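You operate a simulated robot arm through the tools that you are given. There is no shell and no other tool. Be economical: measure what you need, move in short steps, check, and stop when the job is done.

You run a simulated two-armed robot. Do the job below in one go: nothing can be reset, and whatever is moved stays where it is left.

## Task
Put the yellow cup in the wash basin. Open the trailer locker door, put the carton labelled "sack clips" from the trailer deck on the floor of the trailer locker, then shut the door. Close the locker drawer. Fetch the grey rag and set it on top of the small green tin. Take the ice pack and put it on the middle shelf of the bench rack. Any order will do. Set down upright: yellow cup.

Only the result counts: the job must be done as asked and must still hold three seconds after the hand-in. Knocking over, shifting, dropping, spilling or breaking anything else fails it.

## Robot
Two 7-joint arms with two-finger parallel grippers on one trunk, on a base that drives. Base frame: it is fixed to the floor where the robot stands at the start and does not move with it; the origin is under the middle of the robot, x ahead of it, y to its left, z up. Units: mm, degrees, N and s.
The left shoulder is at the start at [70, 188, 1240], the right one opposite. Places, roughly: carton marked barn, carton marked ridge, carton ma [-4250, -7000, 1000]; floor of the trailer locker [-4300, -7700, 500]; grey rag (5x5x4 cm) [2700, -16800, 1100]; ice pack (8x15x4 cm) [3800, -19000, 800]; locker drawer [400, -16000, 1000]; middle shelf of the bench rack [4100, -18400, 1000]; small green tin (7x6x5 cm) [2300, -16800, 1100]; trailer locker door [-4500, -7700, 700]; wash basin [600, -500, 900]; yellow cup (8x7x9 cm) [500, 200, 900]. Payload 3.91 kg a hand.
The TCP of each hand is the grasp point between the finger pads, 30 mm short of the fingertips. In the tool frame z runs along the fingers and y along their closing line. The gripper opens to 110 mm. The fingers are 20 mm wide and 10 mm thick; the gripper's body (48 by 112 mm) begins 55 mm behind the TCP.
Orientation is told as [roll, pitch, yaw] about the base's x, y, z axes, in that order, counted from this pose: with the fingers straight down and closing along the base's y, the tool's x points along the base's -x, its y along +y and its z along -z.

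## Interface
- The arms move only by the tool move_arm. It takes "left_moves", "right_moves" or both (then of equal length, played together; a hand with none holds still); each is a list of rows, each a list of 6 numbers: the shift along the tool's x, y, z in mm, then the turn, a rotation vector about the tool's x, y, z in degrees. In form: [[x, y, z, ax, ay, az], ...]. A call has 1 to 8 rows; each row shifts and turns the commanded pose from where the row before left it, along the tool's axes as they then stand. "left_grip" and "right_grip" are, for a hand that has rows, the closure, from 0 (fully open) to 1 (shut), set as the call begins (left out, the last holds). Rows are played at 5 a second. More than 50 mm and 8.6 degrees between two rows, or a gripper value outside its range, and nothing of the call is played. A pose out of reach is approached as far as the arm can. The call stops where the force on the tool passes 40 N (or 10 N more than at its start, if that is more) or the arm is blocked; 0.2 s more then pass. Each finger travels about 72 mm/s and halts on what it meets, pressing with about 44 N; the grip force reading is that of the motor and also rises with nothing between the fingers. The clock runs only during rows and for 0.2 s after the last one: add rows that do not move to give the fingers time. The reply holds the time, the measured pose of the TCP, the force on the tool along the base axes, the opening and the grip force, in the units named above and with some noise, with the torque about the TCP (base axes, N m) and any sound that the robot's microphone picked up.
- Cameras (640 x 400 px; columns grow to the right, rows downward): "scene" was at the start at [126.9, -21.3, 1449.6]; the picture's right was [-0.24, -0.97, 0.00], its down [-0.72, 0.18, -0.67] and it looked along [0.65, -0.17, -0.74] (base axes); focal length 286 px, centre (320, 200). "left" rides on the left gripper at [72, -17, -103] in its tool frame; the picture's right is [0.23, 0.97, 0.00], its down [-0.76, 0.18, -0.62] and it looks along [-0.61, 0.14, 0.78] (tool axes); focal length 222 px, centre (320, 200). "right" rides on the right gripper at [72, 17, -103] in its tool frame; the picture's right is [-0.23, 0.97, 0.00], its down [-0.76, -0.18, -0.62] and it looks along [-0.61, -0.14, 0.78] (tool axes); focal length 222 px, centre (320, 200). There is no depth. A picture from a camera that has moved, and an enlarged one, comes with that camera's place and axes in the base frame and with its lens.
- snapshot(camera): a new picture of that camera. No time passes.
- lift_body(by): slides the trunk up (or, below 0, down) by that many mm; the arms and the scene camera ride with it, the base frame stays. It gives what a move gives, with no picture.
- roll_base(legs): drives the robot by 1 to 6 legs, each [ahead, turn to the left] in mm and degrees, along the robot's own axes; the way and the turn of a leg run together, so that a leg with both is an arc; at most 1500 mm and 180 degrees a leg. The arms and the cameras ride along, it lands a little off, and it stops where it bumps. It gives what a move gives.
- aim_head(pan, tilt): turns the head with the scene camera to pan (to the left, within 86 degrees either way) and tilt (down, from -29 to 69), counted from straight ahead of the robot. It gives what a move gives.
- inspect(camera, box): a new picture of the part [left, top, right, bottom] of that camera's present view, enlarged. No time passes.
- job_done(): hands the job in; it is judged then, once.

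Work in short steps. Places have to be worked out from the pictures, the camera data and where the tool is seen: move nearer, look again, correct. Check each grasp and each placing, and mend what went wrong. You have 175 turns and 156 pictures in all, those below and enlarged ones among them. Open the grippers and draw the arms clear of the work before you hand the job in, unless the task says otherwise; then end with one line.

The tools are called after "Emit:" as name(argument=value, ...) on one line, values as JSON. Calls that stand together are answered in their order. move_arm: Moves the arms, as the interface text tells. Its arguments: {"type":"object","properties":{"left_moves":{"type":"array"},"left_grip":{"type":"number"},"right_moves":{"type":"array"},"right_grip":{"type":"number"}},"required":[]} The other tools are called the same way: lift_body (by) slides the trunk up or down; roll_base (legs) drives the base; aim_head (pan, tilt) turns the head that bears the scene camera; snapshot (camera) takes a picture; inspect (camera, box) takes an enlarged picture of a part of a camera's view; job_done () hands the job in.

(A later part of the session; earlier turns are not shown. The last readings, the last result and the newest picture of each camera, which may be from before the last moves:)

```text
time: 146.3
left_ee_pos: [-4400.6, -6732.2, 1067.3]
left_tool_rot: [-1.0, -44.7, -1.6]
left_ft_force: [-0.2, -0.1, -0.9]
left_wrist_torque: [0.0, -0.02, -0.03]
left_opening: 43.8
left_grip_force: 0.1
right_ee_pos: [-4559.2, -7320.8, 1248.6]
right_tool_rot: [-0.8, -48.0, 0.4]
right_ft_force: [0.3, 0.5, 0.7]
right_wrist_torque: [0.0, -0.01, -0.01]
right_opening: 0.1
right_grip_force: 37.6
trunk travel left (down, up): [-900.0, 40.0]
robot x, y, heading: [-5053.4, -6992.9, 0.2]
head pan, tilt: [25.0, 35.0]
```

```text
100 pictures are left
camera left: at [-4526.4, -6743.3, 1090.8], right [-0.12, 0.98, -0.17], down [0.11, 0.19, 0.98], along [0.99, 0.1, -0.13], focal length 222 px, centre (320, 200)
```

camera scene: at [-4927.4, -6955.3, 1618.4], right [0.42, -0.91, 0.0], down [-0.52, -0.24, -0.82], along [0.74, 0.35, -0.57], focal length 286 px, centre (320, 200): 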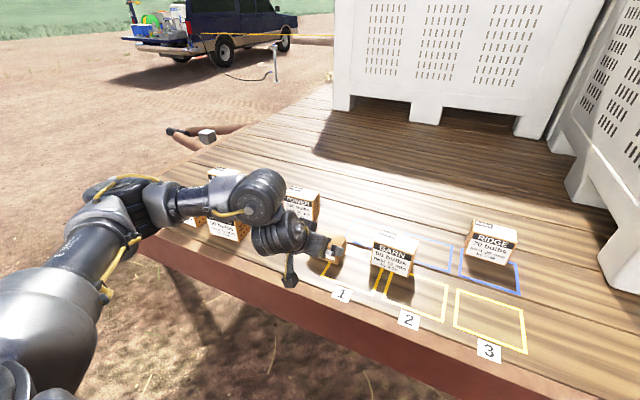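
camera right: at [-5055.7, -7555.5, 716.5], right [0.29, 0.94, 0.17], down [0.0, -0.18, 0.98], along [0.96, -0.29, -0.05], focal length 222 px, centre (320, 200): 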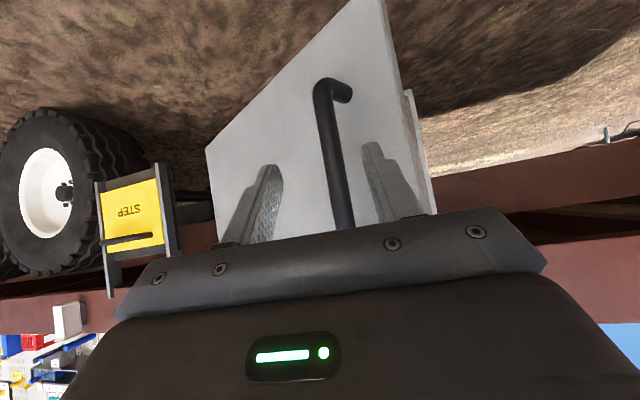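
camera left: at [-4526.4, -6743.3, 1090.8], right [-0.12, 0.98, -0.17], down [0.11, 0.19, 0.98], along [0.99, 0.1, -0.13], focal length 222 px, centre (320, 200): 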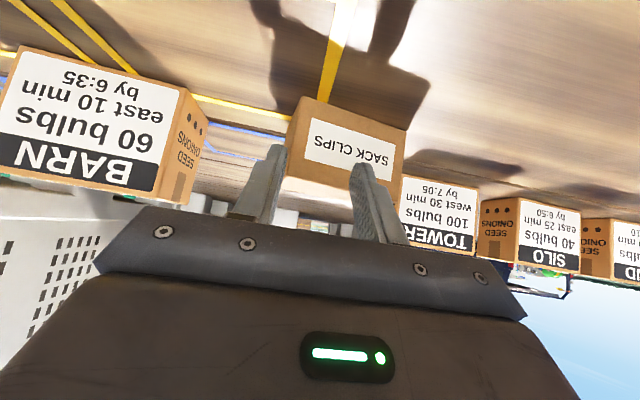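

The fingers closed short of the carton, so it is a bit farther and lower than judged (deck about 1005, centre about (-4362, -6719, 1035)). I reopen and advance about 40 mm more.

Emit:
move_arm(left_moves=[[0, 0, 0, 0, 0, 0], [0, 0, 0, 0, 0, 0], [0, 0, 0, 0, 0, 0], [0, 0, 0, 0, 0, 0], [0, 0, 0, 0, 0, 0]], left_grip=0)

Emit:
move_arm(left_moves=[[-5, 13, 10, 0, 0, 0], [-5, 0, 20, 0, 0, 0], [0, 0, 12, 0, 0, 0]])

Emit:
snapshot(camera="left")

```text
time: 147.5
left_ee_pos: [-4402.1, -6731.8, 1068.1]
left_tool_rot: [-1.0, -44.7, -1.6]
left_ft_force: [0.1, -0.4, -0.5]
left_wrist_torque: [-0.01, 0.0, -0.02]
left_opening: 110.2
left_grip_force: 0.0
right_ee_pos: [-4557.4, -7320.6, 1247.6]
right_tool_rot: [-0.8, -48.0, 0.4]
right_ft_force: [0.4, -1.0, -0.9]
right_wrist_torque: [0.01, 0.01, -0.04]
right_opening: 0.0
right_grip_force: 37.5
trunk travel left (down, up): [-900.0, 40.0]
robot x, y, heading: [-5052.0, -6991.9, -0.1]
head pan, tilt: [25.0, 35.0]
```

```text
time: 148.3
left_ee_pos: [-4362.9, -6722.0, 1044.1]
left_tool_rot: [-0.9, -44.7, -1.6]
left_ft_force: [-0.5, -0.8, -0.5]
left_wrist_torque: [-0.01, 0.01, -0.01]
left_opening: 110.1
left_grip_force: 0.0
right_ee_pos: [-4557.6, -7321.5, 1248.7]
right_tool_rot: [-0.8, -48.0, 0.3]
right_ft_force: [-0.5, -0.2, -0.6]
right_wrist_torque: [-0.02, 0.0, 0.01]
right_opening: 0.0
right_grip_force: 37.8
trunk travel left (down, up): [-900.0, 40.0]
robot x, y, heading: [-5054.4, -6996.7, 0.2]
head pan, tilt: [25.0, 35.0]
```

```text
99 pictures are left
camera left: at [-4488.8, -6733.6, 1067.3], right [-0.12, 0.98, -0.17], down [0.11, 0.18, 0.98], along [0.99, 0.1, -0.13], focal length 222 px, centre (320, 200)
```

left: 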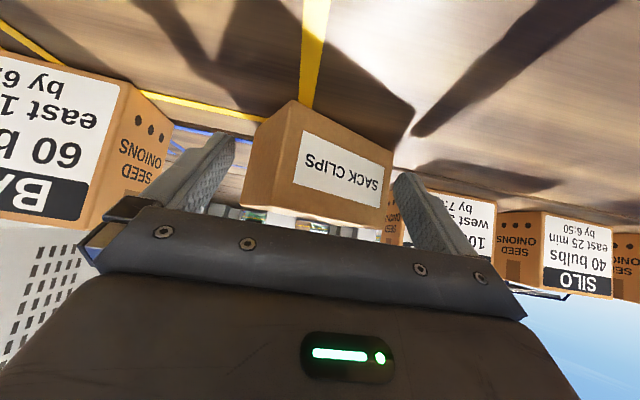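

The carton was turned slightly by a finger. I advance 22 mm horizontally so that the pads cover it, then close and see.

Emit:
move_arm(left_moves=[[-8, 3, 8, 0, 0, 0], [-8, 0, 8, 0, 0, 0]])

Emit:
snapshot(camera="left")

```text
time: 148.9
left_ee_pos: [-4340.6, -6720.4, 1043.4]
left_tool_rot: [-1.0, -44.6, -1.7]
left_ft_force: [-0.3, -0.1, -0.5]
left_wrist_torque: [-0.04, -0.01, 0.02]
left_opening: 110.1
left_grip_force: 0.0
right_ee_pos: [-4558.4, -7319.8, 1246.2]
right_tool_rot: [-0.6, -48.1, 0.4]
right_ft_force: [-0.4, -0.3, -1.0]
right_wrist_torque: [0.0, -0.02, -0.02]
right_opening: 0.1
right_grip_force: 37.7
trunk travel left (down, up): [-900.0, 40.0]
robot x, y, heading: [-5049.3, -6991.7, -0.1]
head pan, tilt: [25.0, 35.0]
```

```text
98 pictures are left
camera left: at [-4466.5, -6731.8, 1066.5], right [-0.12, 0.98, -0.17], down [0.11, 0.19, 0.98], along [0.99, 0.1, -0.13], focal length 222 px, centre (320, 200)
```

left: 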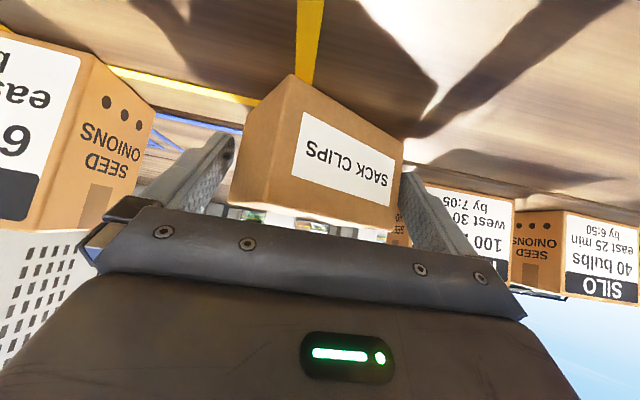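

The carton sits between the pads. I close.

Emit:
move_arm(left_moves=[[0, 0, 0, 0, 0, 0], [0, 0, 0, 0, 0, 0], [0, 0, 0, 0, 0, 0], [0, 0, 0, 0, 0, 0]], left_grip=0.6)

Emit:
snapshot(camera="left")

```text
time: 149.9
left_ee_pos: [-4342.0, -6720.3, 1043.9]
left_tool_rot: [-0.9, -44.7, -1.6]
left_ft_force: [0.2, -0.1, 0.6]
left_wrist_torque: [0.0, 0.01, 0.0]
left_opening: 106.3
left_grip_force: 44.2
right_ee_pos: [-4559.1, -7321.0, 1247.7]
right_tool_rot: [-0.9, -48.1, 0.4]
right_ft_force: [-0.1, 0.0, -0.4]
right_wrist_torque: [-0.02, -0.01, 0.02]
right_opening: 0.1
right_grip_force: 36.9
trunk travel left (down, up): [-900.0, 40.0]
robot x, y, heading: [-5055.3, -6992.2, -0.3]
head pan, tilt: [25.0, 35.0]
```

```text
97 pictures are left
camera left: at [-4467.1, -6731.2, 1066.6], right [-0.12, 0.98, -0.17], down [0.11, 0.19, 0.98], along [0.99, 0.1, -0.13], focal length 222 px, centre (320, 200)
```

left: 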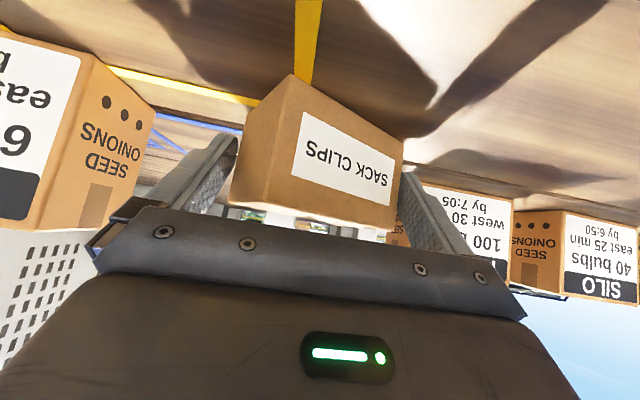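

It jammed diagonally at 106 mm because the carton is turned. I open, retreat 60, yaw the hand about -20°, and re-approach aligned.

Emit:
move_arm(left_moves=[[0, 0, 0, 0, 0, 0], [0, 0, 0, 0, 0, 0], [0, 0, -30, 0, 0, 0], [0, 0, -30, 0, 0, 0], [-4, 8, 2, 4.7, 0, 4.8], [-2, 8, 2, 4.7, 0, 4.8], [0, 0, 0, 4.7, 0, 4.8]], left_grip=0)

Emit:
snapshot(camera="left")

Emit:
inspect(camera="scene", box=[240, 180, 480, 330])

```text
time: 151.5
left_ee_pos: [-4375.7, -6701.9, 1088.5]
left_tool_rot: [-0.8, -45.0, -22.0]
left_ft_force: [-0.1, -0.1, -0.6]
left_wrist_torque: [-0.03, -0.03, -0.01]
left_opening: 110.1
left_grip_force: 0.1
right_ee_pos: [-4558.2, -7320.0, 1247.7]
right_tool_rot: [-0.9, -48.2, 0.3]
right_ft_force: [0.0, -0.1, 0.0]
right_wrist_torque: [0.0, -0.01, 0.02]
right_opening: 0.0
right_grip_force: 38.0
trunk travel left (down, up): [-900.0, 40.0]
robot x, y, heading: [-5052.0, -6993.8, 0.1]
head pan, tilt: [25.0, 35.0]
```

```text
96 pictures are left
camera left: at [-4496.6, -6669.5, 1111.1], right [0.22, 0.96, -0.17], down [0.16, 0.14, 0.98], along [0.96, -0.25, -0.13], focal length 222 px, centre (320, 200)
```

left: 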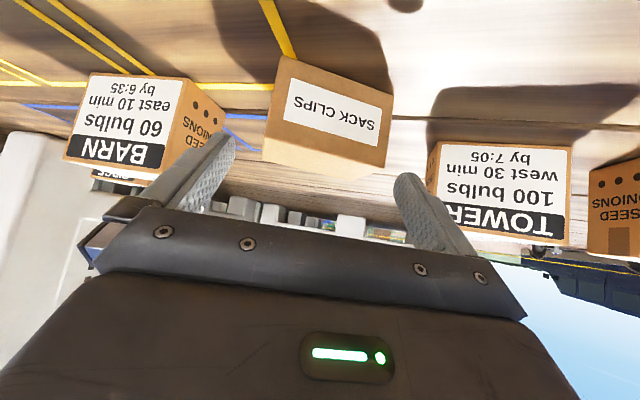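

```text
2.67 times, centred on (360, 255) of scene
camera zoom: at [-4924.2, -6957.6, 1618.1], right [0.42, -0.91, 0.0], down [-0.52, -0.24, -0.82], along [0.74, 0.35, -0.57], focal length 764 px, centre (213, 53)
```

zoom: 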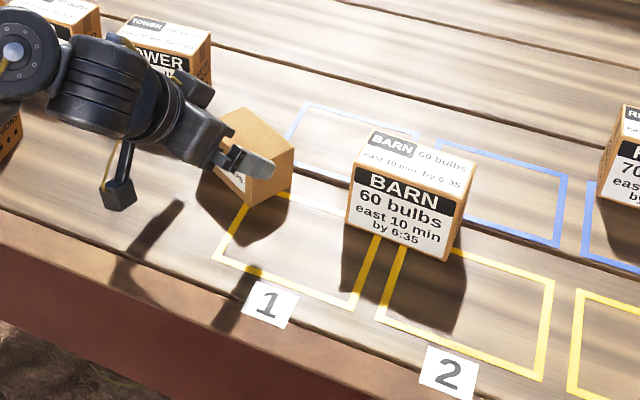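

The hand is now square to the carton. I advance 60 along the tool and close.

Emit:
move_arm(left_moves=[[0, 1, 30, 0, 0, 0], [0, 0, 31, 0, 0, 0]])

Emit:
move_arm(left_moves=[[0, 0, 0, 0, 0, 0], [0, 0, 0, 0, 0, 0], [0, 0, 0, 0, 0, 0], [0, 0, 0, 0, 0, 0]], left_grip=0.6)

Emit:
snapshot(camera="left")

```text
time: 152.1
left_ee_pos: [-4334.0, -6719.4, 1046.1]
left_tool_rot: [-0.8, -44.9, -22.0]
left_ft_force: [0.2, -0.1, 0.4]
left_wrist_torque: [0.0, 0.02, -0.01]
left_opening: 110.2
left_grip_force: 0.0
right_ee_pos: [-4557.7, -7320.4, 1248.0]
right_tool_rot: [-0.7, -48.0, 0.3]
right_ft_force: [0.2, 0.4, -0.4]
right_wrist_torque: [0.02, 0.0, 0.0]
right_opening: 0.2
right_grip_force: 38.4
trunk travel left (down, up): [-900.0, 40.0]
robot x, y, heading: [-5058.3, -6992.5, -0.1]
head pan, tilt: [25.0, 35.0]
```

```text
time: 153.1
left_ee_pos: [-4334.2, -6718.4, 1047.8]
left_tool_rot: [-0.8, -45.0, -21.8]
left_ft_force: [-0.2, 0.2, 3.9]
left_wrist_torque: [-0.19, -0.01, -0.02]
left_opening: 89.6
left_grip_force: 44.4
right_ee_pos: [-4559.2, -7320.2, 1247.8]
right_tool_rot: [-0.8, -48.1, 0.4]
right_ft_force: [-0.3, 0.4, 0.5]
right_wrist_torque: [0.01, 0.03, 0.01]
right_opening: 0.3
right_grip_force: 38.0
trunk travel left (down, up): [-900.0, 40.0]
robot x, y, heading: [-5054.6, -6991.8, -0.0]
head pan, tilt: [25.0, 35.0]
```

```text
94 pictures are left
camera left: at [-4457.1, -6686.3, 1069.4], right [0.22, 0.96, -0.17], down [0.16, 0.14, 0.98], along [0.96, -0.24, -0.13], focal length 222 px, centre (320, 200)
```

left: 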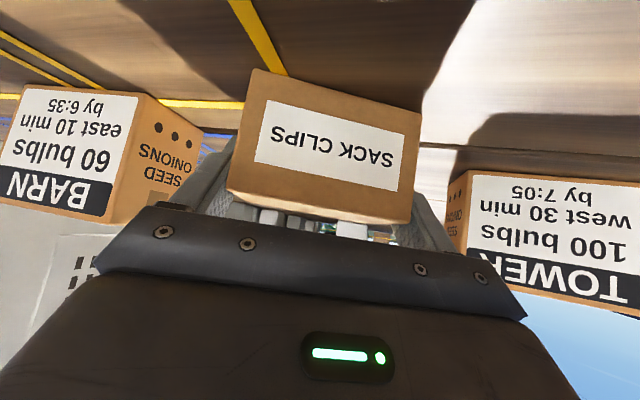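

The carton is held (89.6 mm opening). I lift it straight up, and raise the right hand as well so it will clear the open door later.

Emit:
move_arm(left_moves=[[-14, 0, -14, 0, 0, 0], [-28, 0, -28, 0, 0, 0], [-28, 0, -28, 0, 0, 0], [-28, 0, -28, 0, 0, 0], [0, 0, 0, 0, 0, 0]], right_moves=[[-30, 0, -27, 0, 0, 0], [-30, 0, -27, 0, 0, 0], [-30, 0, -27, 0, 0, 0], [-30, 0, -27, 0, 0, 0], [-30, 0, -27, 0, 0, 0]])

Emit:
snapshot(camera="scene")

```text
time: 154.3
left_ee_pos: [-4337.5, -6714.6, 1185.1]
left_tool_rot: [-0.9, -45.0, -21.7]
left_ft_force: [0.1, 0.3, -1.3]
left_wrist_torque: [-0.03, -0.01, -0.02]
left_opening: 89.9
left_grip_force: 43.4
right_ee_pos: [-4562.8, -7329.4, 1445.6]
right_tool_rot: [3.4, -47.7, -4.2]
right_ft_force: [0.1, 0.1, -0.3]
right_wrist_torque: [0.0, 0.0, 0.0]
right_opening: 0.0
right_grip_force: 37.1
trunk travel left (down, up): [-900.0, 40.0]
robot x, y, heading: [-5052.9, -6995.2, 0.0]
head pan, tilt: [25.0, 35.0]
```

```text
93 pictures are left
camera scene: at [-4926.9, -6953.5, 1618.1], right [0.42, -0.91, 0.0], down [-0.52, -0.24, -0.82], along [0.74, 0.35, -0.57], focal length 286 px, centre (320, 200)
```

scene: 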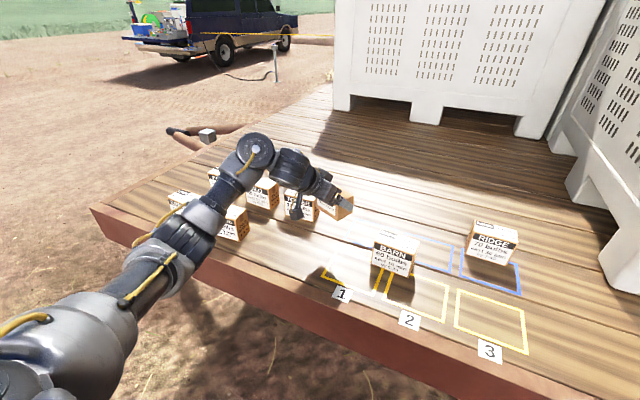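

The carton is lifted cleanly. I back off, turn toward the locker, lower the trunk, and look at the door.

Emit:
roll_base(legs=[[-350, 0], [0, -48]])

Emit:
lift_body(by=-400)

Emit:
lift_body(by=-100)

Emit:
aim_head(pan=0, tilt=30)

Emit:
snapshot(camera="scene")

```text
time: 158.7
left_ee_pos: [-4718.1, -7346.4, 1184.1]
left_tool_rot: [-0.8, -45.0, -70.1]
left_ft_force: [0.9, 0.4, -1.8]
left_wrist_torque: [0.05, 0.0, -0.01]
left_opening: 89.5
left_grip_force: 43.8
right_ee_pos: [-5324.5, -7585.1, 1447.3]
right_tool_rot: [3.6, -48.1, -52.3]
right_ft_force: [0.0, 0.0, -0.1]
right_wrist_torque: [-0.02, -0.04, -0.01]
right_opening: 0.0
right_grip_force: 37.7
trunk travel left (down, up): [-900.0, 40.0]
robot x, y, heading: [-5403.3, -6992.4, -48.3]
head pan, tilt: [25.0, 35.0]
```

```text
time: 162.5
left_ee_pos: [-4717.9, -7345.9, 784.6]
left_tool_rot: [-0.8, -44.9, -70.3]
left_ft_force: [-0.9, 0.4, -1.2]
left_wrist_torque: [-0.02, 0.03, 0.02]
left_opening: 89.6
left_grip_force: 44.0
right_ee_pos: [-5325.0, -7585.1, 1048.3]
right_tool_rot: [4.1, -48.1, -52.5]
right_ft_force: [-0.5, -0.7, 0.2]
right_wrist_torque: [0.01, 0.04, -0.02]
right_opening: 0.0
right_grip_force: 38.0
trunk travel left (down, up): [-500.0, 440.0]
robot x, y, heading: [-5403.1, -6993.7, -48.4]
head pan, tilt: [25.0, 35.0]
```

```text
time: 163.9
left_ee_pos: [-4718.7, -7347.5, 685.4]
left_tool_rot: [-0.8, -44.9, -70.2]
left_ft_force: [0.5, 0.3, -0.5]
left_wrist_torque: [-0.01, 0.01, 0.02]
left_opening: 89.6
left_grip_force: 43.8
right_ee_pos: [-5325.5, -7585.2, 946.9]
right_tool_rot: [4.1, -48.1, -52.6]
right_ft_force: [0.3, 0.1, 0.1]
right_wrist_torque: [-0.01, 0.0, 0.02]
right_opening: 0.0
right_grip_force: 37.6
trunk travel left (down, up): [-400.0, 540.0]
robot x, y, heading: [-5400.3, -6993.4, -48.3]
head pan, tilt: [25.0, 35.0]
```

```text
time: 164.8
left_ee_pos: [-4718.9, -7347.2, 684.3]
left_tool_rot: [-0.8, -44.9, -70.2]
left_ft_force: [-0.2, 0.4, -1.5]
left_wrist_torque: [0.0, 0.01, 0.02]
left_opening: 89.8
left_grip_force: 44.3
right_ee_pos: [-5326.3, -7585.1, 947.1]
right_tool_rot: [3.9, -48.1, -52.5]
right_ft_force: [0.2, -0.1, 0.1]
right_wrist_torque: [0.01, 0.0, -0.01]
right_opening: 0.0
right_grip_force: 37.6
trunk travel left (down, up): [-400.0, 540.0]
robot x, y, heading: [-5403.7, -6990.9, -48.2]
head pan, tilt: [0.0, 30.0]
```

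```text
92 pictures are left
camera scene: at [-5308.3, -7099.2, 1125.8], right [-0.75, -0.67, 0.0], down [-0.33, 0.37, -0.87], along [0.58, -0.65, -0.5], focal length 286 px, centre (320, 200)
```

scene: 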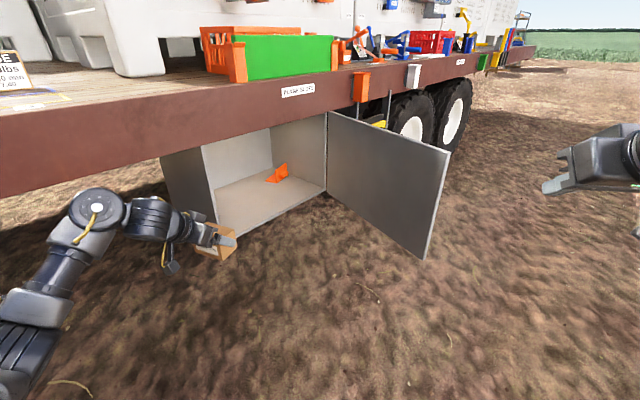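

The door is at about 77°, and the locker floor lip is at about z 491. I yaw the hand back in line, lower a bit, and manoeuvre so the final approach goes straight into the opening at heading -40°.

Emit:
move_arm(left_moves=[[0, 0, 0, -5.2, 0, -5.2], [0, 0, 0, -5.2, 0, -5.2], [0, 0, 0, -5.1, 0, -5.2], [0, 0, 0, 0, 0, 0]])

Emit:
lift_body(by=-80)

Emit:
roll_base(legs=[[-350, 0], [0, -14], [590, 0], [0, 22]])

Emit:
snapshot(camera="scene")

```text
time: 165.8
left_ee_pos: [-4718.5, -7346.4, 683.4]
left_tool_rot: [-0.8, -44.8, -48.2]
left_ft_force: [0.3, 0.2, -0.3]
left_wrist_torque: [0.04, -0.03, 0.03]
left_opening: 89.5
left_grip_force: 44.0
right_ee_pos: [-5325.3, -7585.9, 946.5]
right_tool_rot: [4.0, -48.1, -52.4]
right_ft_force: [0.4, 0.1, -0.9]
right_wrist_torque: [0.01, -0.03, 0.0]
right_opening: 0.2
right_grip_force: 37.6
trunk travel left (down, up): [-400.0, 540.0]
robot x, y, heading: [-5403.2, -6991.8, -48.6]
head pan, tilt: [0.0, 30.0]
```

```text
time: 166.9
left_ee_pos: [-4718.3, -7346.2, 602.4]
left_tool_rot: [-0.8, -44.7, -48.2]
left_ft_force: [0.4, 0.2, -1.7]
left_wrist_torque: [0.02, 0.04, -0.02]
left_opening: 89.7
left_grip_force: 43.4
right_ee_pos: [-5324.6, -7585.8, 867.3]
right_tool_rot: [4.1, -48.1, -52.5]
right_ft_force: [0.2, 0.7, 0.1]
right_wrist_torque: [0.02, -0.01, 0.01]
right_opening: 0.2
right_grip_force: 37.7
trunk travel left (down, up): [-320.0, 620.0]
robot x, y, heading: [-5403.5, -6992.5, -48.2]
head pan, tilt: [0.0, 30.0]
```

```text
time: 174.1
left_ee_pos: [-4632.6, -7505.4, 603.7]
left_tool_rot: [-0.7, -44.6, -40.0]
left_ft_force: [-0.8, -0.2, -1.1]
left_wrist_torque: [-0.01, 0.0, -0.01]
left_opening: 89.5
left_grip_force: 44.3
right_ee_pos: [-5199.6, -7827.3, 866.7]
right_tool_rot: [4.0, -48.1, -44.4]
right_ft_force: [-0.3, 0.7, -0.6]
right_wrist_torque: [0.01, 0.01, 0.0]
right_opening: 0.0
right_grip_force: 37.7
trunk travel left (down, up): [-320.0, 620.0]
robot x, y, heading: [-5359.9, -7249.3, -40.2]
head pan, tilt: [0.0, 30.0]
```

```text
91 pictures are left
camera scene: at [-5250.8, -7343.6, 1045.8], right [-0.65, -0.76, 0.0], down [-0.38, 0.32, -0.87], along [0.66, -0.56, -0.5], focal length 286 px, centre (320, 200)
```

scene: 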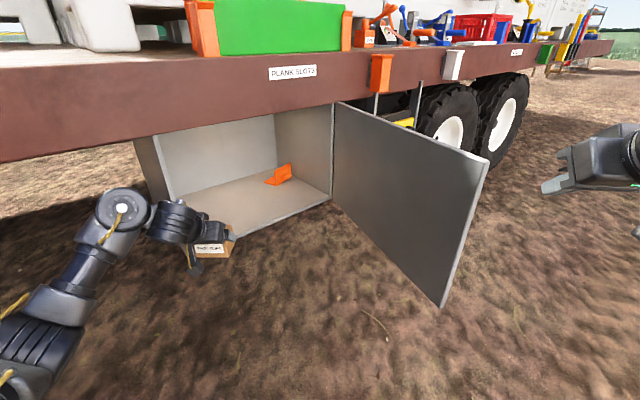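

The carton is lined up with the opening. I raise the trunk 130 (right arm then clears the door) while lowering the left hand the same amount, then check.

Emit:
lift_body(by=130)

Emit:
move_arm(left_moves=[[30.5, 0, 30.8, 0, 0, 0], [30.5, 0, 30.8, 0, 0, 0], [30.5, 0, 30.8, 0, 0, 0]])

Emit:
roll_base(legs=[[150, 0]])

Emit:
snapshot(camera="scene")

Emit:
snapshot(camera="left")

```text
time: 175.7
left_ee_pos: [-4632.6, -7504.2, 733.0]
left_tool_rot: [-0.8, -44.5, -40.1]
left_ft_force: [0.8, -0.3, -1.3]
left_wrist_torque: [0.03, 0.01, 0.01]
left_opening: 89.5
left_grip_force: 44.2
right_ee_pos: [-5199.8, -7827.2, 996.6]
right_tool_rot: [4.1, -48.0, -44.5]
right_ft_force: [-0.1, -0.4, 0.3]
right_wrist_torque: [0.01, 0.05, 0.0]
right_opening: 0.1
right_grip_force: 38.1
trunk travel left (down, up): [-450.0, 490.0]
robot x, y, heading: [-5360.7, -7250.8, -40.2]
head pan, tilt: [0.0, 30.0]
```

```text
time: 176.5
left_ee_pos: [-4633.5, -7504.6, 602.0]
left_tool_rot: [-0.7, -44.8, -40.1]
left_ft_force: [0.1, 0.7, -2.1]
left_wrist_torque: [0.02, 0.01, 0.0]
left_opening: 89.9
left_grip_force: 43.8
right_ee_pos: [-5198.5, -7828.1, 996.8]
right_tool_rot: [4.1, -48.0, -44.5]
right_ft_force: [0.3, 0.3, -0.4]
right_wrist_torque: [0.01, -0.03, 0.02]
right_opening: 0.0
right_grip_force: 37.9
trunk travel left (down, up): [-450.0, 490.0]
robot x, y, heading: [-5357.1, -7249.1, -40.0]
head pan, tilt: [0.0, 30.0]
```

```text
time: 177.9
left_ee_pos: [-4519.8, -7600.3, 602.7]
left_tool_rot: [-0.8, -44.6, -40.0]
left_ft_force: [0.6, -0.8, -2.6]
left_wrist_torque: [0.02, 0.01, 0.0]
left_opening: 89.9
left_grip_force: 43.8
right_ee_pos: [-5084.4, -7924.7, 996.1]
right_tool_rot: [4.0, -47.9, -44.4]
right_ft_force: [0.8, 0.4, -0.7]
right_wrist_torque: [0.02, -0.03, 0.0]
right_opening: 0.0
right_grip_force: 37.5
trunk travel left (down, up): [-450.0, 490.0]
robot x, y, heading: [-5243.3, -7345.5, -40.0]
head pan, tilt: [0.0, 30.0]
```

```text
90 pictures are left
camera scene: at [-5136.2, -7440.5, 1175.6], right [-0.64, -0.76, 0.0], down [-0.38, 0.32, -0.87], along [0.66, -0.56, -0.5], focal length 286 px, centre (320, 200)
```

scene: 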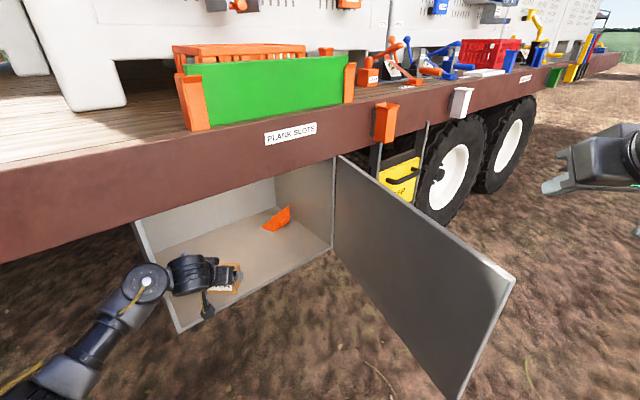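

```text
89 pictures are left
camera left: at [-4625.5, -7531.7, 625.2], right [0.51, 0.84, -0.17], down [0.2, 0.07, 0.98], along [0.84, -0.53, -0.13], focal length 222 px, centre (320, 200)
```

left: 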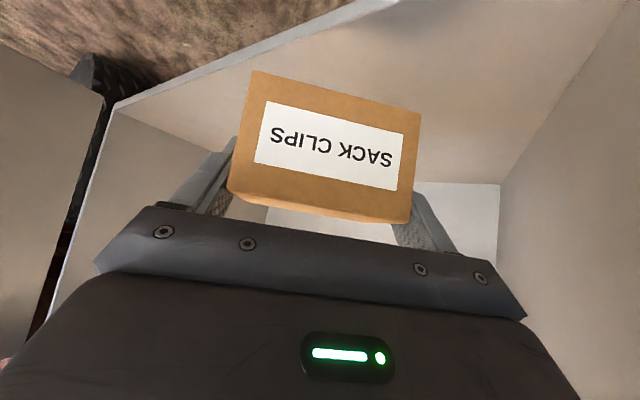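

Entering well. I lower 35 for wrist clearance below the rail, then drive 135 in.

Emit:
lift_body(by=-32)

Emit:
roll_base(legs=[[135, 0]])

Emit:
snapshot(camera="left")

Emit:
snapshot(camera="scene")

```text
time: 178.7
left_ee_pos: [-4521.2, -7599.4, 570.8]
left_tool_rot: [-0.7, -44.7, -39.9]
left_ft_force: [-0.2, -0.4, -1.4]
left_wrist_torque: [0.01, 0.06, -0.04]
left_opening: 89.6
left_grip_force: 44.3
right_ee_pos: [-5084.4, -7923.9, 964.3]
right_tool_rot: [4.2, -48.1, -44.4]
right_ft_force: [0.0, -0.1, 0.7]
right_wrist_torque: [0.0, -0.02, 0.01]
right_opening: 0.0
right_grip_force: 37.6
trunk travel left (down, up): [-418.0, 522.0]
robot x, y, heading: [-5243.7, -7345.5, -40.0]
head pan, tilt: [0.0, 30.0]
```

```text
time: 179.7
left_ee_pos: [-4484.6, -7642.6, 559.7]
left_tool_rot: [-0.4, -44.0, -41.0]
left_ft_force: [-0.9, 0.3, -1.4]
left_wrist_torque: [-0.01, -0.01, 0.0]
left_opening: 90.1
left_grip_force: 43.8
right_ee_pos: [-5035.0, -7966.0, 964.6]
right_tool_rot: [4.5, -48.1, -44.3]
right_ft_force: [-0.6, -0.7, -0.3]
right_wrist_torque: [0.05, 0.01, 0.0]
right_opening: 0.2
right_grip_force: 37.8
trunk travel left (down, up): [-418.0, 522.0]
robot x, y, heading: [-5194.5, -7390.7, -39.4]
head pan, tilt: [0.0, 30.0]
stopped in leg 1: the robot was blocked; the commanded pose is now the measured one
```

```text
88 pictures are left
camera left: at [-4588.9, -7572.7, 584.7], right [0.52, 0.84, -0.16], down [0.21, 0.06, 0.98], along [0.83, -0.54, -0.14], focal length 222 px, centre (320, 200)
```

left: 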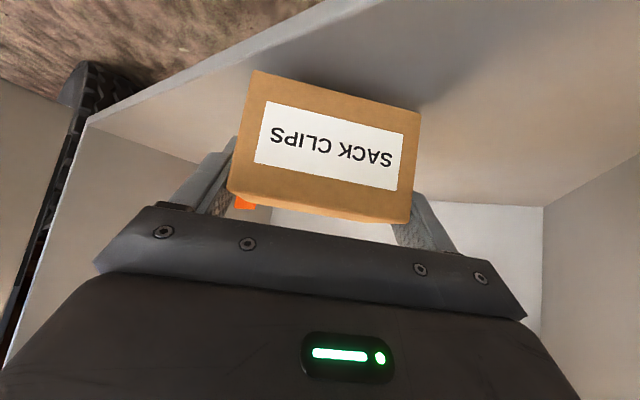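

```text
87 pictures are left
camera scene: at [-5089.5, -7483.1, 1143.8], right [-0.63, -0.77, 0.0], down [-0.38, 0.32, -0.87], along [0.67, -0.55, -0.5], focal length 286 px, centre (320, 200)
```

scene: 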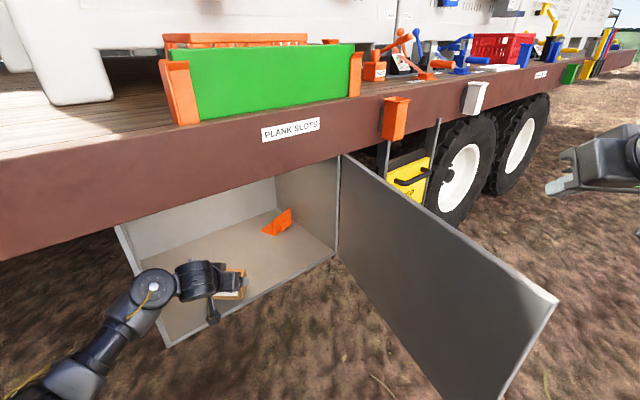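

Something on the left arm touched. I look left to see what.

Emit:
aim_head(pan=35, tilt=40)

Emit:
snapshot(camera="scene")

```text
time: 180.7
left_ee_pos: [-4485.4, -7653.4, 556.5]
left_tool_rot: [-0.4, -43.2, -41.2]
left_ft_force: [-0.5, -0.1, -1.3]
left_wrist_torque: [0.03, -0.03, 0.03]
left_opening: 89.5
left_grip_force: 44.1
right_ee_pos: [-5032.0, -7981.1, 954.0]
right_tool_rot: [6.5, -47.3, -46.0]
right_ft_force: [0.1, 0.1, -0.1]
right_wrist_torque: [0.01, -0.02, 0.01]
right_opening: 0.2
right_grip_force: 37.6
trunk travel left (down, up): [-418.0, 522.0]
robot x, y, heading: [-5191.9, -7389.7, -40.2]
head pan, tilt: [35.0, 40.0]
```

```text
86 pictures are left
camera scene: at [-5072.9, -7452.1, 1128.8], right [-0.09, -1.0, -0.02], down [-0.64, 0.07, -0.77], along [0.76, -0.06, -0.64], focal length 286 px, centre (320, 200)
```

scene: 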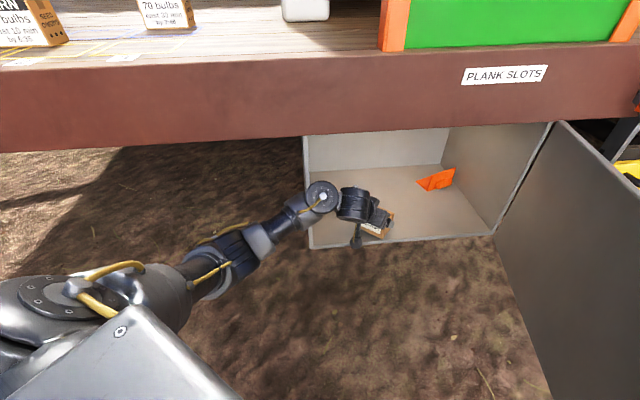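

The wrist met the locker's left wall edge. I back out 120, shift the hand 80 to its right, and turn to heading -35° for a new approach.

Emit:
roll_base(legs=[[-120, 0]])

Emit:
move_arm(left_moves=[[0, -40, 0, 0, 0, 0], [0, -40, 0, 0, 0, 0]])

Emit:
roll_base(legs=[[0, 5]])

Emit:
snapshot(camera="scene")

```text
time: 181.5
left_ee_pos: [-4498.8, -7623.7, 572.7]
left_tool_rot: [-1.2, -45.4, -40.2]
left_ft_force: [0.7, -0.4, -3.0]
left_wrist_torque: [0.03, -0.02, 0.01]
left_opening: 89.7
left_grip_force: 44.1
right_ee_pos: [-5054.2, -7944.9, 969.5]
right_tool_rot: [6.2, -49.1, -45.6]
right_ft_force: [0.7, -1.1, 0.0]
right_wrist_torque: [0.03, 0.01, 0.02]
right_opening: 0.0
right_grip_force: 37.8
trunk travel left (down, up): [-418.0, 522.0]
robot x, y, heading: [-5207.2, -7378.1, -40.2]
head pan, tilt: [35.0, 40.0]
stopped in leg 1: the robot was blocked; the commanded pose is now the measured one
```

```text
time: 182.1
left_ee_pos: [-4551.8, -7681.8, 577.2]
left_tool_rot: [-1.4, -45.6, -40.0]
left_ft_force: [-0.2, 0.2, -0.9]
left_wrist_torque: [0.03, 0.0, 0.0]
left_opening: 89.5
left_grip_force: 44.1
right_ee_pos: [-5055.4, -7941.6, 973.9]
right_tool_rot: [6.2, -49.3, -45.5]
right_ft_force: [-0.6, 0.3, 0.4]
right_wrist_torque: [0.03, -0.03, 0.0]
right_opening: 0.0
right_grip_force: 37.7
trunk travel left (down, up): [-418.0, 522.0]
robot x, y, heading: [-5207.2, -7376.8, -40.0]
head pan, tilt: [35.0, 40.0]
```

```text
time: 183.0
left_ee_pos: [-4527.5, -7624.1, 576.6]
left_tool_rot: [-1.6, -45.5, -35.1]
left_ft_force: [-0.3, -0.4, -1.6]
left_wrist_torque: [0.03, -0.02, -0.01]
left_opening: 89.8
left_grip_force: 43.7
right_ee_pos: [-5006.1, -7924.6, 974.4]
right_tool_rot: [6.0, -49.3, -40.6]
right_ft_force: [0.2, -0.5, -0.3]
right_wrist_torque: [0.01, 0.01, 0.0]
right_opening: 0.0
right_grip_force: 37.8
trunk travel left (down, up): [-418.0, 522.0]
robot x, y, heading: [-5208.3, -7379.4, -35.4]
head pan, tilt: [35.0, 40.0]
```

```text
85 pictures are left
camera scene: at [-5081.7, -7409.6, 1128.4], right [-0.01, -1.0, 0.0], down [-0.64, 0.0, -0.77], along [0.77, -0.01, -0.64], focal length 286 px, centre (320, 200)
```

scene: 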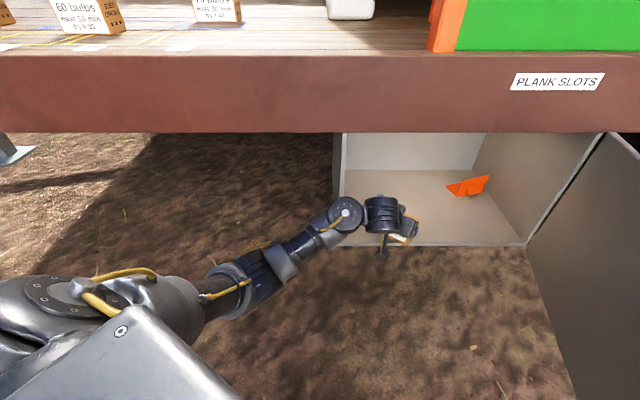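

Now the line is clear of the wall by about 30 mm or more. I drive 140 in.

Emit:
roll_base(legs=[[140, 0]])

Emit:
snapshot(camera="scene")

Emit:
snapshot(camera="left")

```text
time: 184.5
left_ee_pos: [-4419.1, -7713.7, 574.2]
left_tool_rot: [-1.7, -45.5, -35.7]
left_ft_force: [0.0, -0.4, -1.3]
left_wrist_torque: [0.0, 0.03, 0.01]
left_opening: 89.5
left_grip_force: 44.6
right_ee_pos: [-4894.1, -8010.3, 974.7]
right_tool_rot: [6.2, -49.5, -40.9]
right_ft_force: [1.1, 0.1, -0.6]
right_wrist_torque: [0.01, 0.01, -0.03]
right_opening: 0.0
right_grip_force: 37.5
trunk travel left (down, up): [-418.0, 522.0]
robot x, y, heading: [-5089.3, -7462.3, -35.5]
head pan, tilt: [35.0, 40.0]
stopped in leg 1: the robot was blocked; the commanded pose is now the measured one
```

```text
84 pictures are left
camera scene: at [-4968.4, -7493.3, 1128.7], right [-0.01, -1.0, 0.0], down [-0.64, 0.01, -0.77], along [0.77, -0.01, -0.64], focal length 286 px, centre (320, 200)
```

scene: 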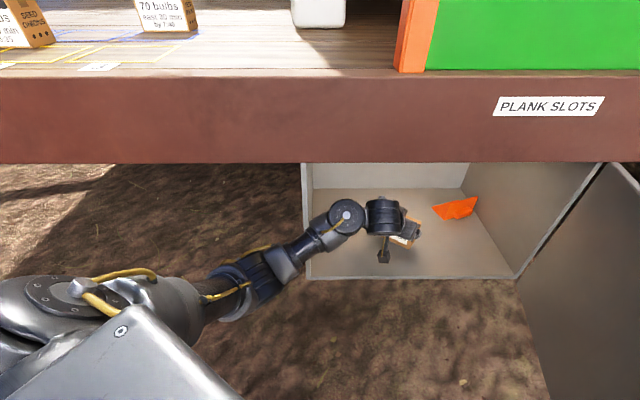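

```text
83 pictures are left
camera left: at [-4529.7, -7651.5, 596.4], right [0.46, 0.87, -0.18], down [0.19, 0.1, 0.98], along [0.87, -0.48, -0.12], focal length 222 px, centre (320, 200)
```

left: 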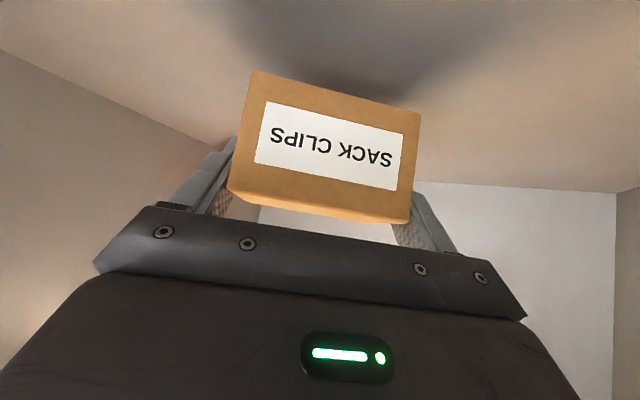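

The carton is well inside. I lower it in small arm steps until contact.

Emit:
move_arm(left_moves=[[5.6, 0, 5.7, 0, 0, 0], [5.6, 0, 5.7, 0, 0, 0], [3.5, 0, 3.5, 0, 0, 0], [3.5, 0, 3.5, 0, 0, 0]])

Emit:
move_arm(left_moves=[[3.5, 0, 3.5, 0, 0, 0], [3.5, 0, 3.5, 0, 0, 0], [3.5, 0, 3.5, 0, 0, 0], [3.5, 0, 3.5, 0, 0, 0]])

Emit:
snapshot(camera="left")

```text
time: 185.5
left_ee_pos: [-4418.3, -7712.8, 548.7]
left_tool_rot: [-1.7, -45.3, -35.4]
left_ft_force: [0.0, 0.9, -1.1]
left_wrist_torque: [0.01, 0.02, -0.01]
left_opening: 89.4
left_grip_force: 43.5
right_ee_pos: [-4892.6, -8010.5, 974.1]
right_tool_rot: [6.1, -49.4, -40.7]
right_ft_force: [0.1, 0.3, 0.3]
right_wrist_torque: [0.02, 0.02, -0.02]
right_opening: 0.0
right_grip_force: 36.8
trunk travel left (down, up): [-418.0, 522.0]
robot x, y, heading: [-5092.5, -7460.9, -35.4]
head pan, tilt: [35.0, 40.0]
```

```text
time: 186.6
left_ee_pos: [-4415.4, -7714.6, 540.2]
left_tool_rot: [-2.2, -46.5, -35.2]
left_ft_force: [-1.2, -1.0, 16.9]
left_wrist_torque: [0.94, -0.15, 0.04]
left_opening: 90.0
left_grip_force: 44.0
right_ee_pos: [-4893.0, -8009.6, 974.2]
right_tool_rot: [6.1, -49.5, -40.9]
right_ft_force: [-1.0, 0.2, -0.4]
right_wrist_torque: [0.0, 0.02, 0.0]
right_opening: 0.1
right_grip_force: 38.2
trunk travel left (down, up): [-418.0, 522.0]
robot x, y, heading: [-5093.4, -7462.1, -35.6]
head pan, tilt: [35.0, 40.0]
stopped in row 4 (left hand): the force on the tool passed its limit (the readings are from after the stop); the commanded pose is now the measured one
```

```text
82 pictures are left
camera left: at [-4525.7, -7652.8, 559.2], right [0.46, 0.87, -0.19], down [0.18, 0.12, 0.98], along [0.87, -0.48, -0.1], focal length 222 px, centre (320, 200)
```

left: 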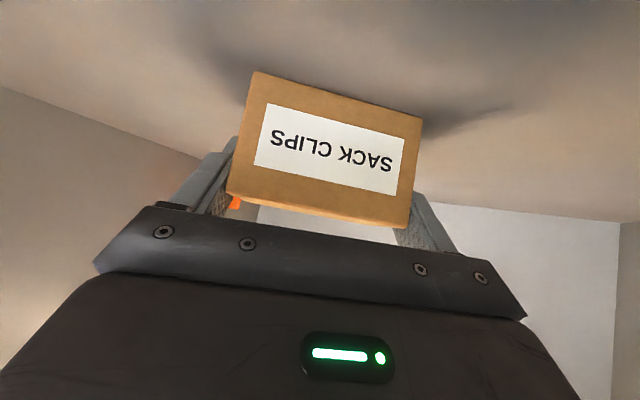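

It is in contact with the floor (17 N). I open, wait, then retreat along the tool axis.

Emit:
move_arm(left_moves=[[0, 0, 0, 0, 0, 0], [0, 0, 0, 0, 0, 0], [0, 0, 0, 0, 0, 0], [0, 0, -25, 0, 0, 0], [0, 0, -30, 0, 0, 0], [0, 0, -30, 0, 0, 0]], left_grip=0)

Emit:
snapshot(camera="left")

```text
time: 188.0
left_ee_pos: [-4464.6, -7674.3, 594.6]
left_tool_rot: [-2.0, -46.0, -35.2]
left_ft_force: [-0.4, -0.9, -1.1]
left_wrist_torque: [-0.01, 0.0, 0.0]
left_opening: 110.0
left_grip_force: 0.1
right_ee_pos: [-4894.0, -8008.8, 972.9]
right_tool_rot: [6.3, -49.4, -40.9]
right_ft_force: [-0.5, -0.2, -1.0]
right_wrist_torque: [-0.04, -0.01, -0.03]
right_opening: 0.1
right_grip_force: 37.9
trunk travel left (down, up): [-418.0, 522.0]
robot x, y, heading: [-5091.7, -7464.9, -35.3]
head pan, tilt: [35.0, 40.0]
```

```text
81 pictures are left
camera left: at [-4574.9, -7613.2, 614.8], right [0.45, 0.87, -0.19], down [0.18, 0.11, 0.98], along [0.87, -0.48, -0.11], focal length 222 px, centre (320, 200)
```

left: 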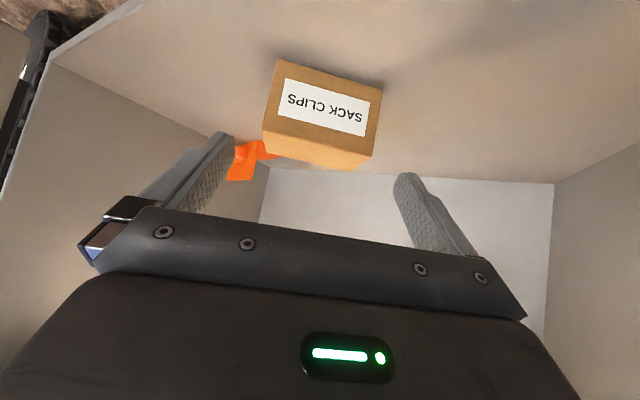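

The carton rests flat on the locker floor. I back out with the left hand, then drive round to the outer (south) side of the door.

Emit:
roll_base(legs=[[-360, 0]])

Emit:
aim_head(pan=0, tilt=30)

Emit:
snapshot(camera="scene")

```text
time: 190.3
left_ee_pos: [-4757.2, -7466.2, 595.4]
left_tool_rot: [-2.1, -46.1, -35.2]
left_ft_force: [0.3, 0.6, -0.8]
left_wrist_torque: [0.0, 0.02, -0.01]
left_opening: 109.8
left_grip_force: 0.0
right_ee_pos: [-5184.1, -7799.9, 974.2]
right_tool_rot: [6.0, -49.4, -40.8]
right_ft_force: [0.3, 0.7, -0.5]
right_wrist_torque: [0.03, -0.03, -0.02]
right_opening: 0.0
right_grip_force: 38.0
trunk travel left (down, up): [-418.0, 522.0]
robot x, y, heading: [-5385.0, -7252.6, -35.3]
head pan, tilt: [35.0, 40.0]
```

```text
time: 191.3
left_ee_pos: [-4756.8, -7466.6, 594.9]
left_tool_rot: [-2.1, -46.0, -35.2]
left_ft_force: [0.1, -0.3, -0.3]
left_wrist_torque: [0.02, 0.0, -0.03]
left_opening: 109.9
left_grip_force: 0.1
right_ee_pos: [-5183.8, -7800.1, 973.5]
right_tool_rot: [6.2, -49.5, -40.8]
right_ft_force: [1.0, 0.1, -0.1]
right_wrist_torque: [0.01, 0.02, 0.0]
right_opening: 0.1
right_grip_force: 37.4
trunk travel left (down, up): [-418.0, 522.0]
robot x, y, heading: [-5384.3, -7249.7, -35.3]
head pan, tilt: [0.0, 30.0]
```

```text
80 pictures are left
camera scene: at [-5270.7, -7335.9, 1143.8], right [-0.58, -0.81, 0.0], down [-0.41, 0.29, -0.87], along [0.71, -0.5, -0.5], focal length 286 px, centre (320, 200)
```

scene: 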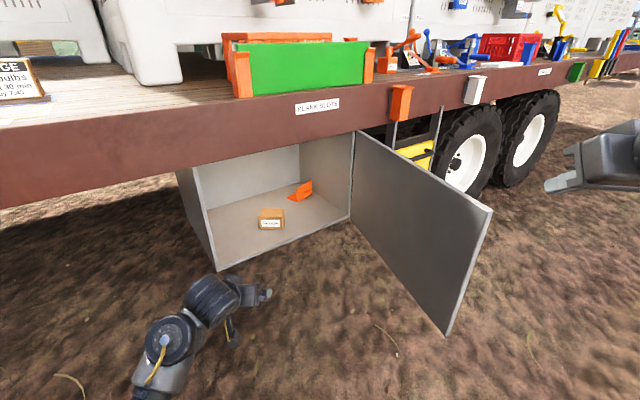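

The carton is inside. I drive around to the outside of the door.

Emit:
move_arm(left_moves=[[0, 0, 0, 0, 0, 0], [0, 0, 0, 0, 0, 0]], left_grip=1)

Emit:
roll_base(legs=[[-100, 0], [0, -64.6], [1074, 0], [0, 100]])

Emit:
snapshot(camera="scene")

```text
time: 191.9
left_ee_pos: [-4757.2, -7466.4, 593.0]
left_tool_rot: [-2.2, -46.2, -35.2]
left_ft_force: [-0.1, -0.1, -0.6]
left_wrist_torque: [0.0, 0.0, 0.02]
left_opening: 25.4
left_grip_force: 0.1
right_ee_pos: [-5185.1, -7799.0, 973.3]
right_tool_rot: [6.2, -49.3, -40.8]
right_ft_force: [-0.1, -0.2, -0.2]
right_wrist_torque: [0.01, 0.02, 0.0]
right_opening: 0.0
right_grip_force: 37.7
trunk travel left (down, up): [-418.0, 522.0]
robot x, y, heading: [-5384.3, -7253.4, -35.6]
head pan, tilt: [0.0, 30.0]
```

```text
time: 205.2
left_ee_pos: [-5012.5, -8058.4, 597.0]
left_tool_rot: [-2.0, -46.2, 1.6]
left_ft_force: [0.2, 0.9, -0.3]
left_wrist_torque: [0.01, 0.02, 0.0]
left_opening: 0.0
left_grip_force: 37.2
right_ee_pos: [-5155.8, -8581.8, 973.7]
right_tool_rot: [6.1, -49.4, -4.1]
right_ft_force: [0.0, 0.3, -0.9]
right_wrist_torque: [-0.01, -0.01, 0.01]
right_opening: 0.1
right_grip_force: 37.8
trunk travel left (down, up): [-418.0, 522.0]
robot x, y, heading: [-5642.1, -8262.8, 1.2]
head pan, tilt: [0.0, 30.0]
```

```text
79 pictures are left
camera scene: at [-5503.7, -8261.8, 1143.8], right [0.02, -1.0, 0.0], down [-0.5, -0.01, -0.87], along [0.87, 0.02, -0.5], focal length 286 px, centre (320, 200)
```

scene: 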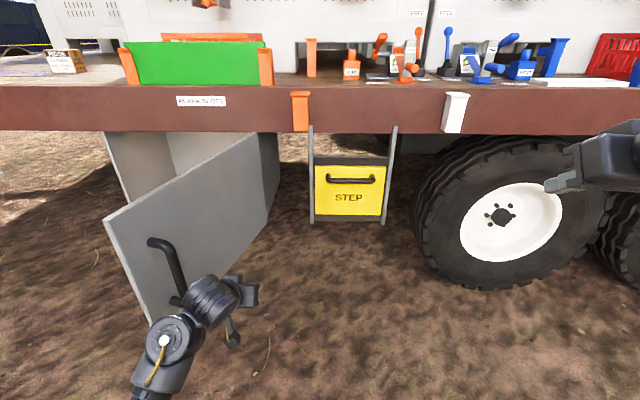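

The hand is outside the door near its edge. I push by arcing left and forward.

Emit:
roll_base(legs=[[60, 8], [80, 7]])

Emit:
snapshot(camera="scene")

```text
time: 206.9
left_ee_pos: [-4952.2, -7876.7, 594.1]
left_tool_rot: [-2.1, -45.9, 16.8]
left_ft_force: [0.1, 0.0, 0.3]
left_wrist_torque: [-0.01, 0.02, 0.05]
left_opening: 0.0
left_grip_force: 37.6
right_ee_pos: [-4951.1, -8418.7, 973.5]
right_tool_rot: [6.0, -49.3, 11.3]
right_ft_force: [-0.5, -0.3, 0.3]
right_wrist_torque: [-0.04, 0.02, -0.01]
right_opening: 0.0
right_grip_force: 37.8
trunk travel left (down, up): [-418.0, 522.0]
robot x, y, heading: [-5506.2, -8242.5, 16.3]
head pan, tilt: [0.0, 30.0]
```

```text
78 pictures are left
camera scene: at [-5371.8, -8201.2, 1143.6], right [0.28, -0.96, 0.0], down [-0.48, -0.14, -0.87], along [0.83, 0.25, -0.5], focal length 286 px, centre (320, 200)
```

scene: 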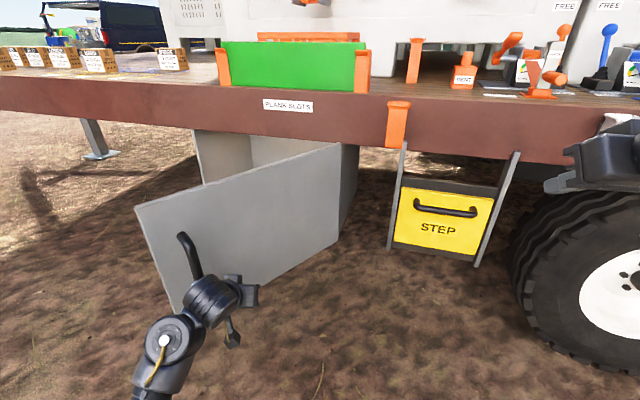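

The door is now about 65° and moving. I push with one more arc, then will reposition for a straight push.

Emit:
roll_base(legs=[[160, 13]])

Emit:
snapshot(camera="scene")

```text
time: 208.3
left_ee_pos: [-4902.9, -7700.9, 593.3]
left_tool_rot: [-2.2, -46.0, 29.9]
left_ft_force: [0.0, 0.7, 0.6]
left_wrist_torque: [0.0, 0.0, -0.01]
left_opening: 0.2
left_grip_force: 37.5
right_ee_pos: [-4782.2, -8228.9, 972.9]
right_tool_rot: [6.1, -49.3, 24.3]
right_ft_force: [-0.3, -0.3, 0.0]
right_wrist_torque: [0.02, -0.01, -0.06]
right_opening: 0.2
right_grip_force: 37.8
trunk travel left (down, up): [-418.0, 522.0]
robot x, y, heading: [-5363.1, -8177.8, 29.4]
head pan, tilt: [0.0, 30.0]
```

```text
77 pictures are left
camera scene: at [-5240.0, -8110.9, 1143.6], right [0.49, -0.87, 0.0], down [-0.44, -0.25, -0.87], along [0.75, 0.42, -0.5], focal length 286 px, centre (320, 200)
```

scene: 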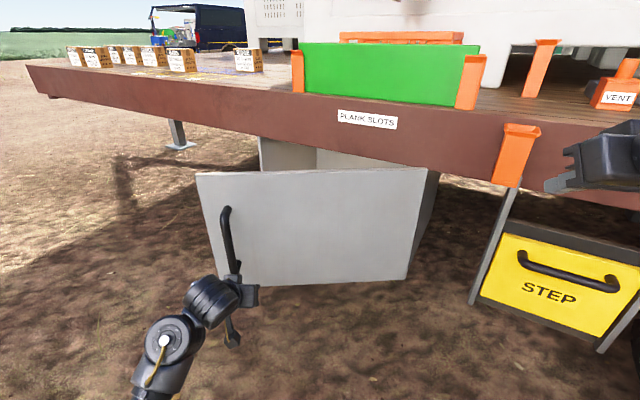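

The door is at about 45°. I back off and reposition square in front of it for a straight push.

Emit:
roll_base(legs=[[-220, 0], [0, 61], [400, 0], [0, -91]])

Emit:
snapshot(camera="scene")

```text
time: 218.8
left_ee_pos: [-4936.0, -7672.6, 594.8]
left_tool_rot: [-2.2, -46.0, 1.2]
left_ft_force: [-0.4, 0.1, 0.5]
left_wrist_torque: [0.04, 0.0, -0.01]
left_opening: 0.3
left_grip_force: 37.5
right_ee_pos: [-5082.6, -8195.4, 973.2]
right_tool_rot: [6.1, -49.5, -4.4]
right_ft_force: [0.2, -0.4, 0.1]
right_wrist_torque: [0.01, -0.01, 0.03]
right_opening: 0.0
right_grip_force: 37.7
trunk travel left (down, up): [-418.0, 522.0]
robot x, y, heading: [-5569.4, -7869.9, 0.9]
head pan, tilt: [0.0, 30.0]
```

```text
76 pictures are left
camera scene: at [-5428.4, -7873.3, 1143.8], right [0.02, -1.0, 0.0], down [-0.5, -0.01, -0.87], along [0.87, 0.01, -0.5], focal length 286 px, centre (320, 200)
```

scene: 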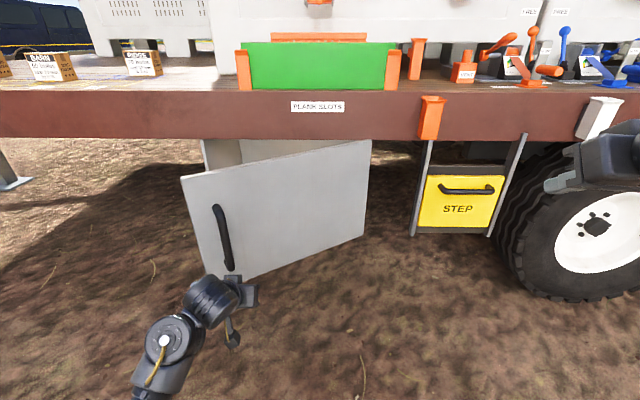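

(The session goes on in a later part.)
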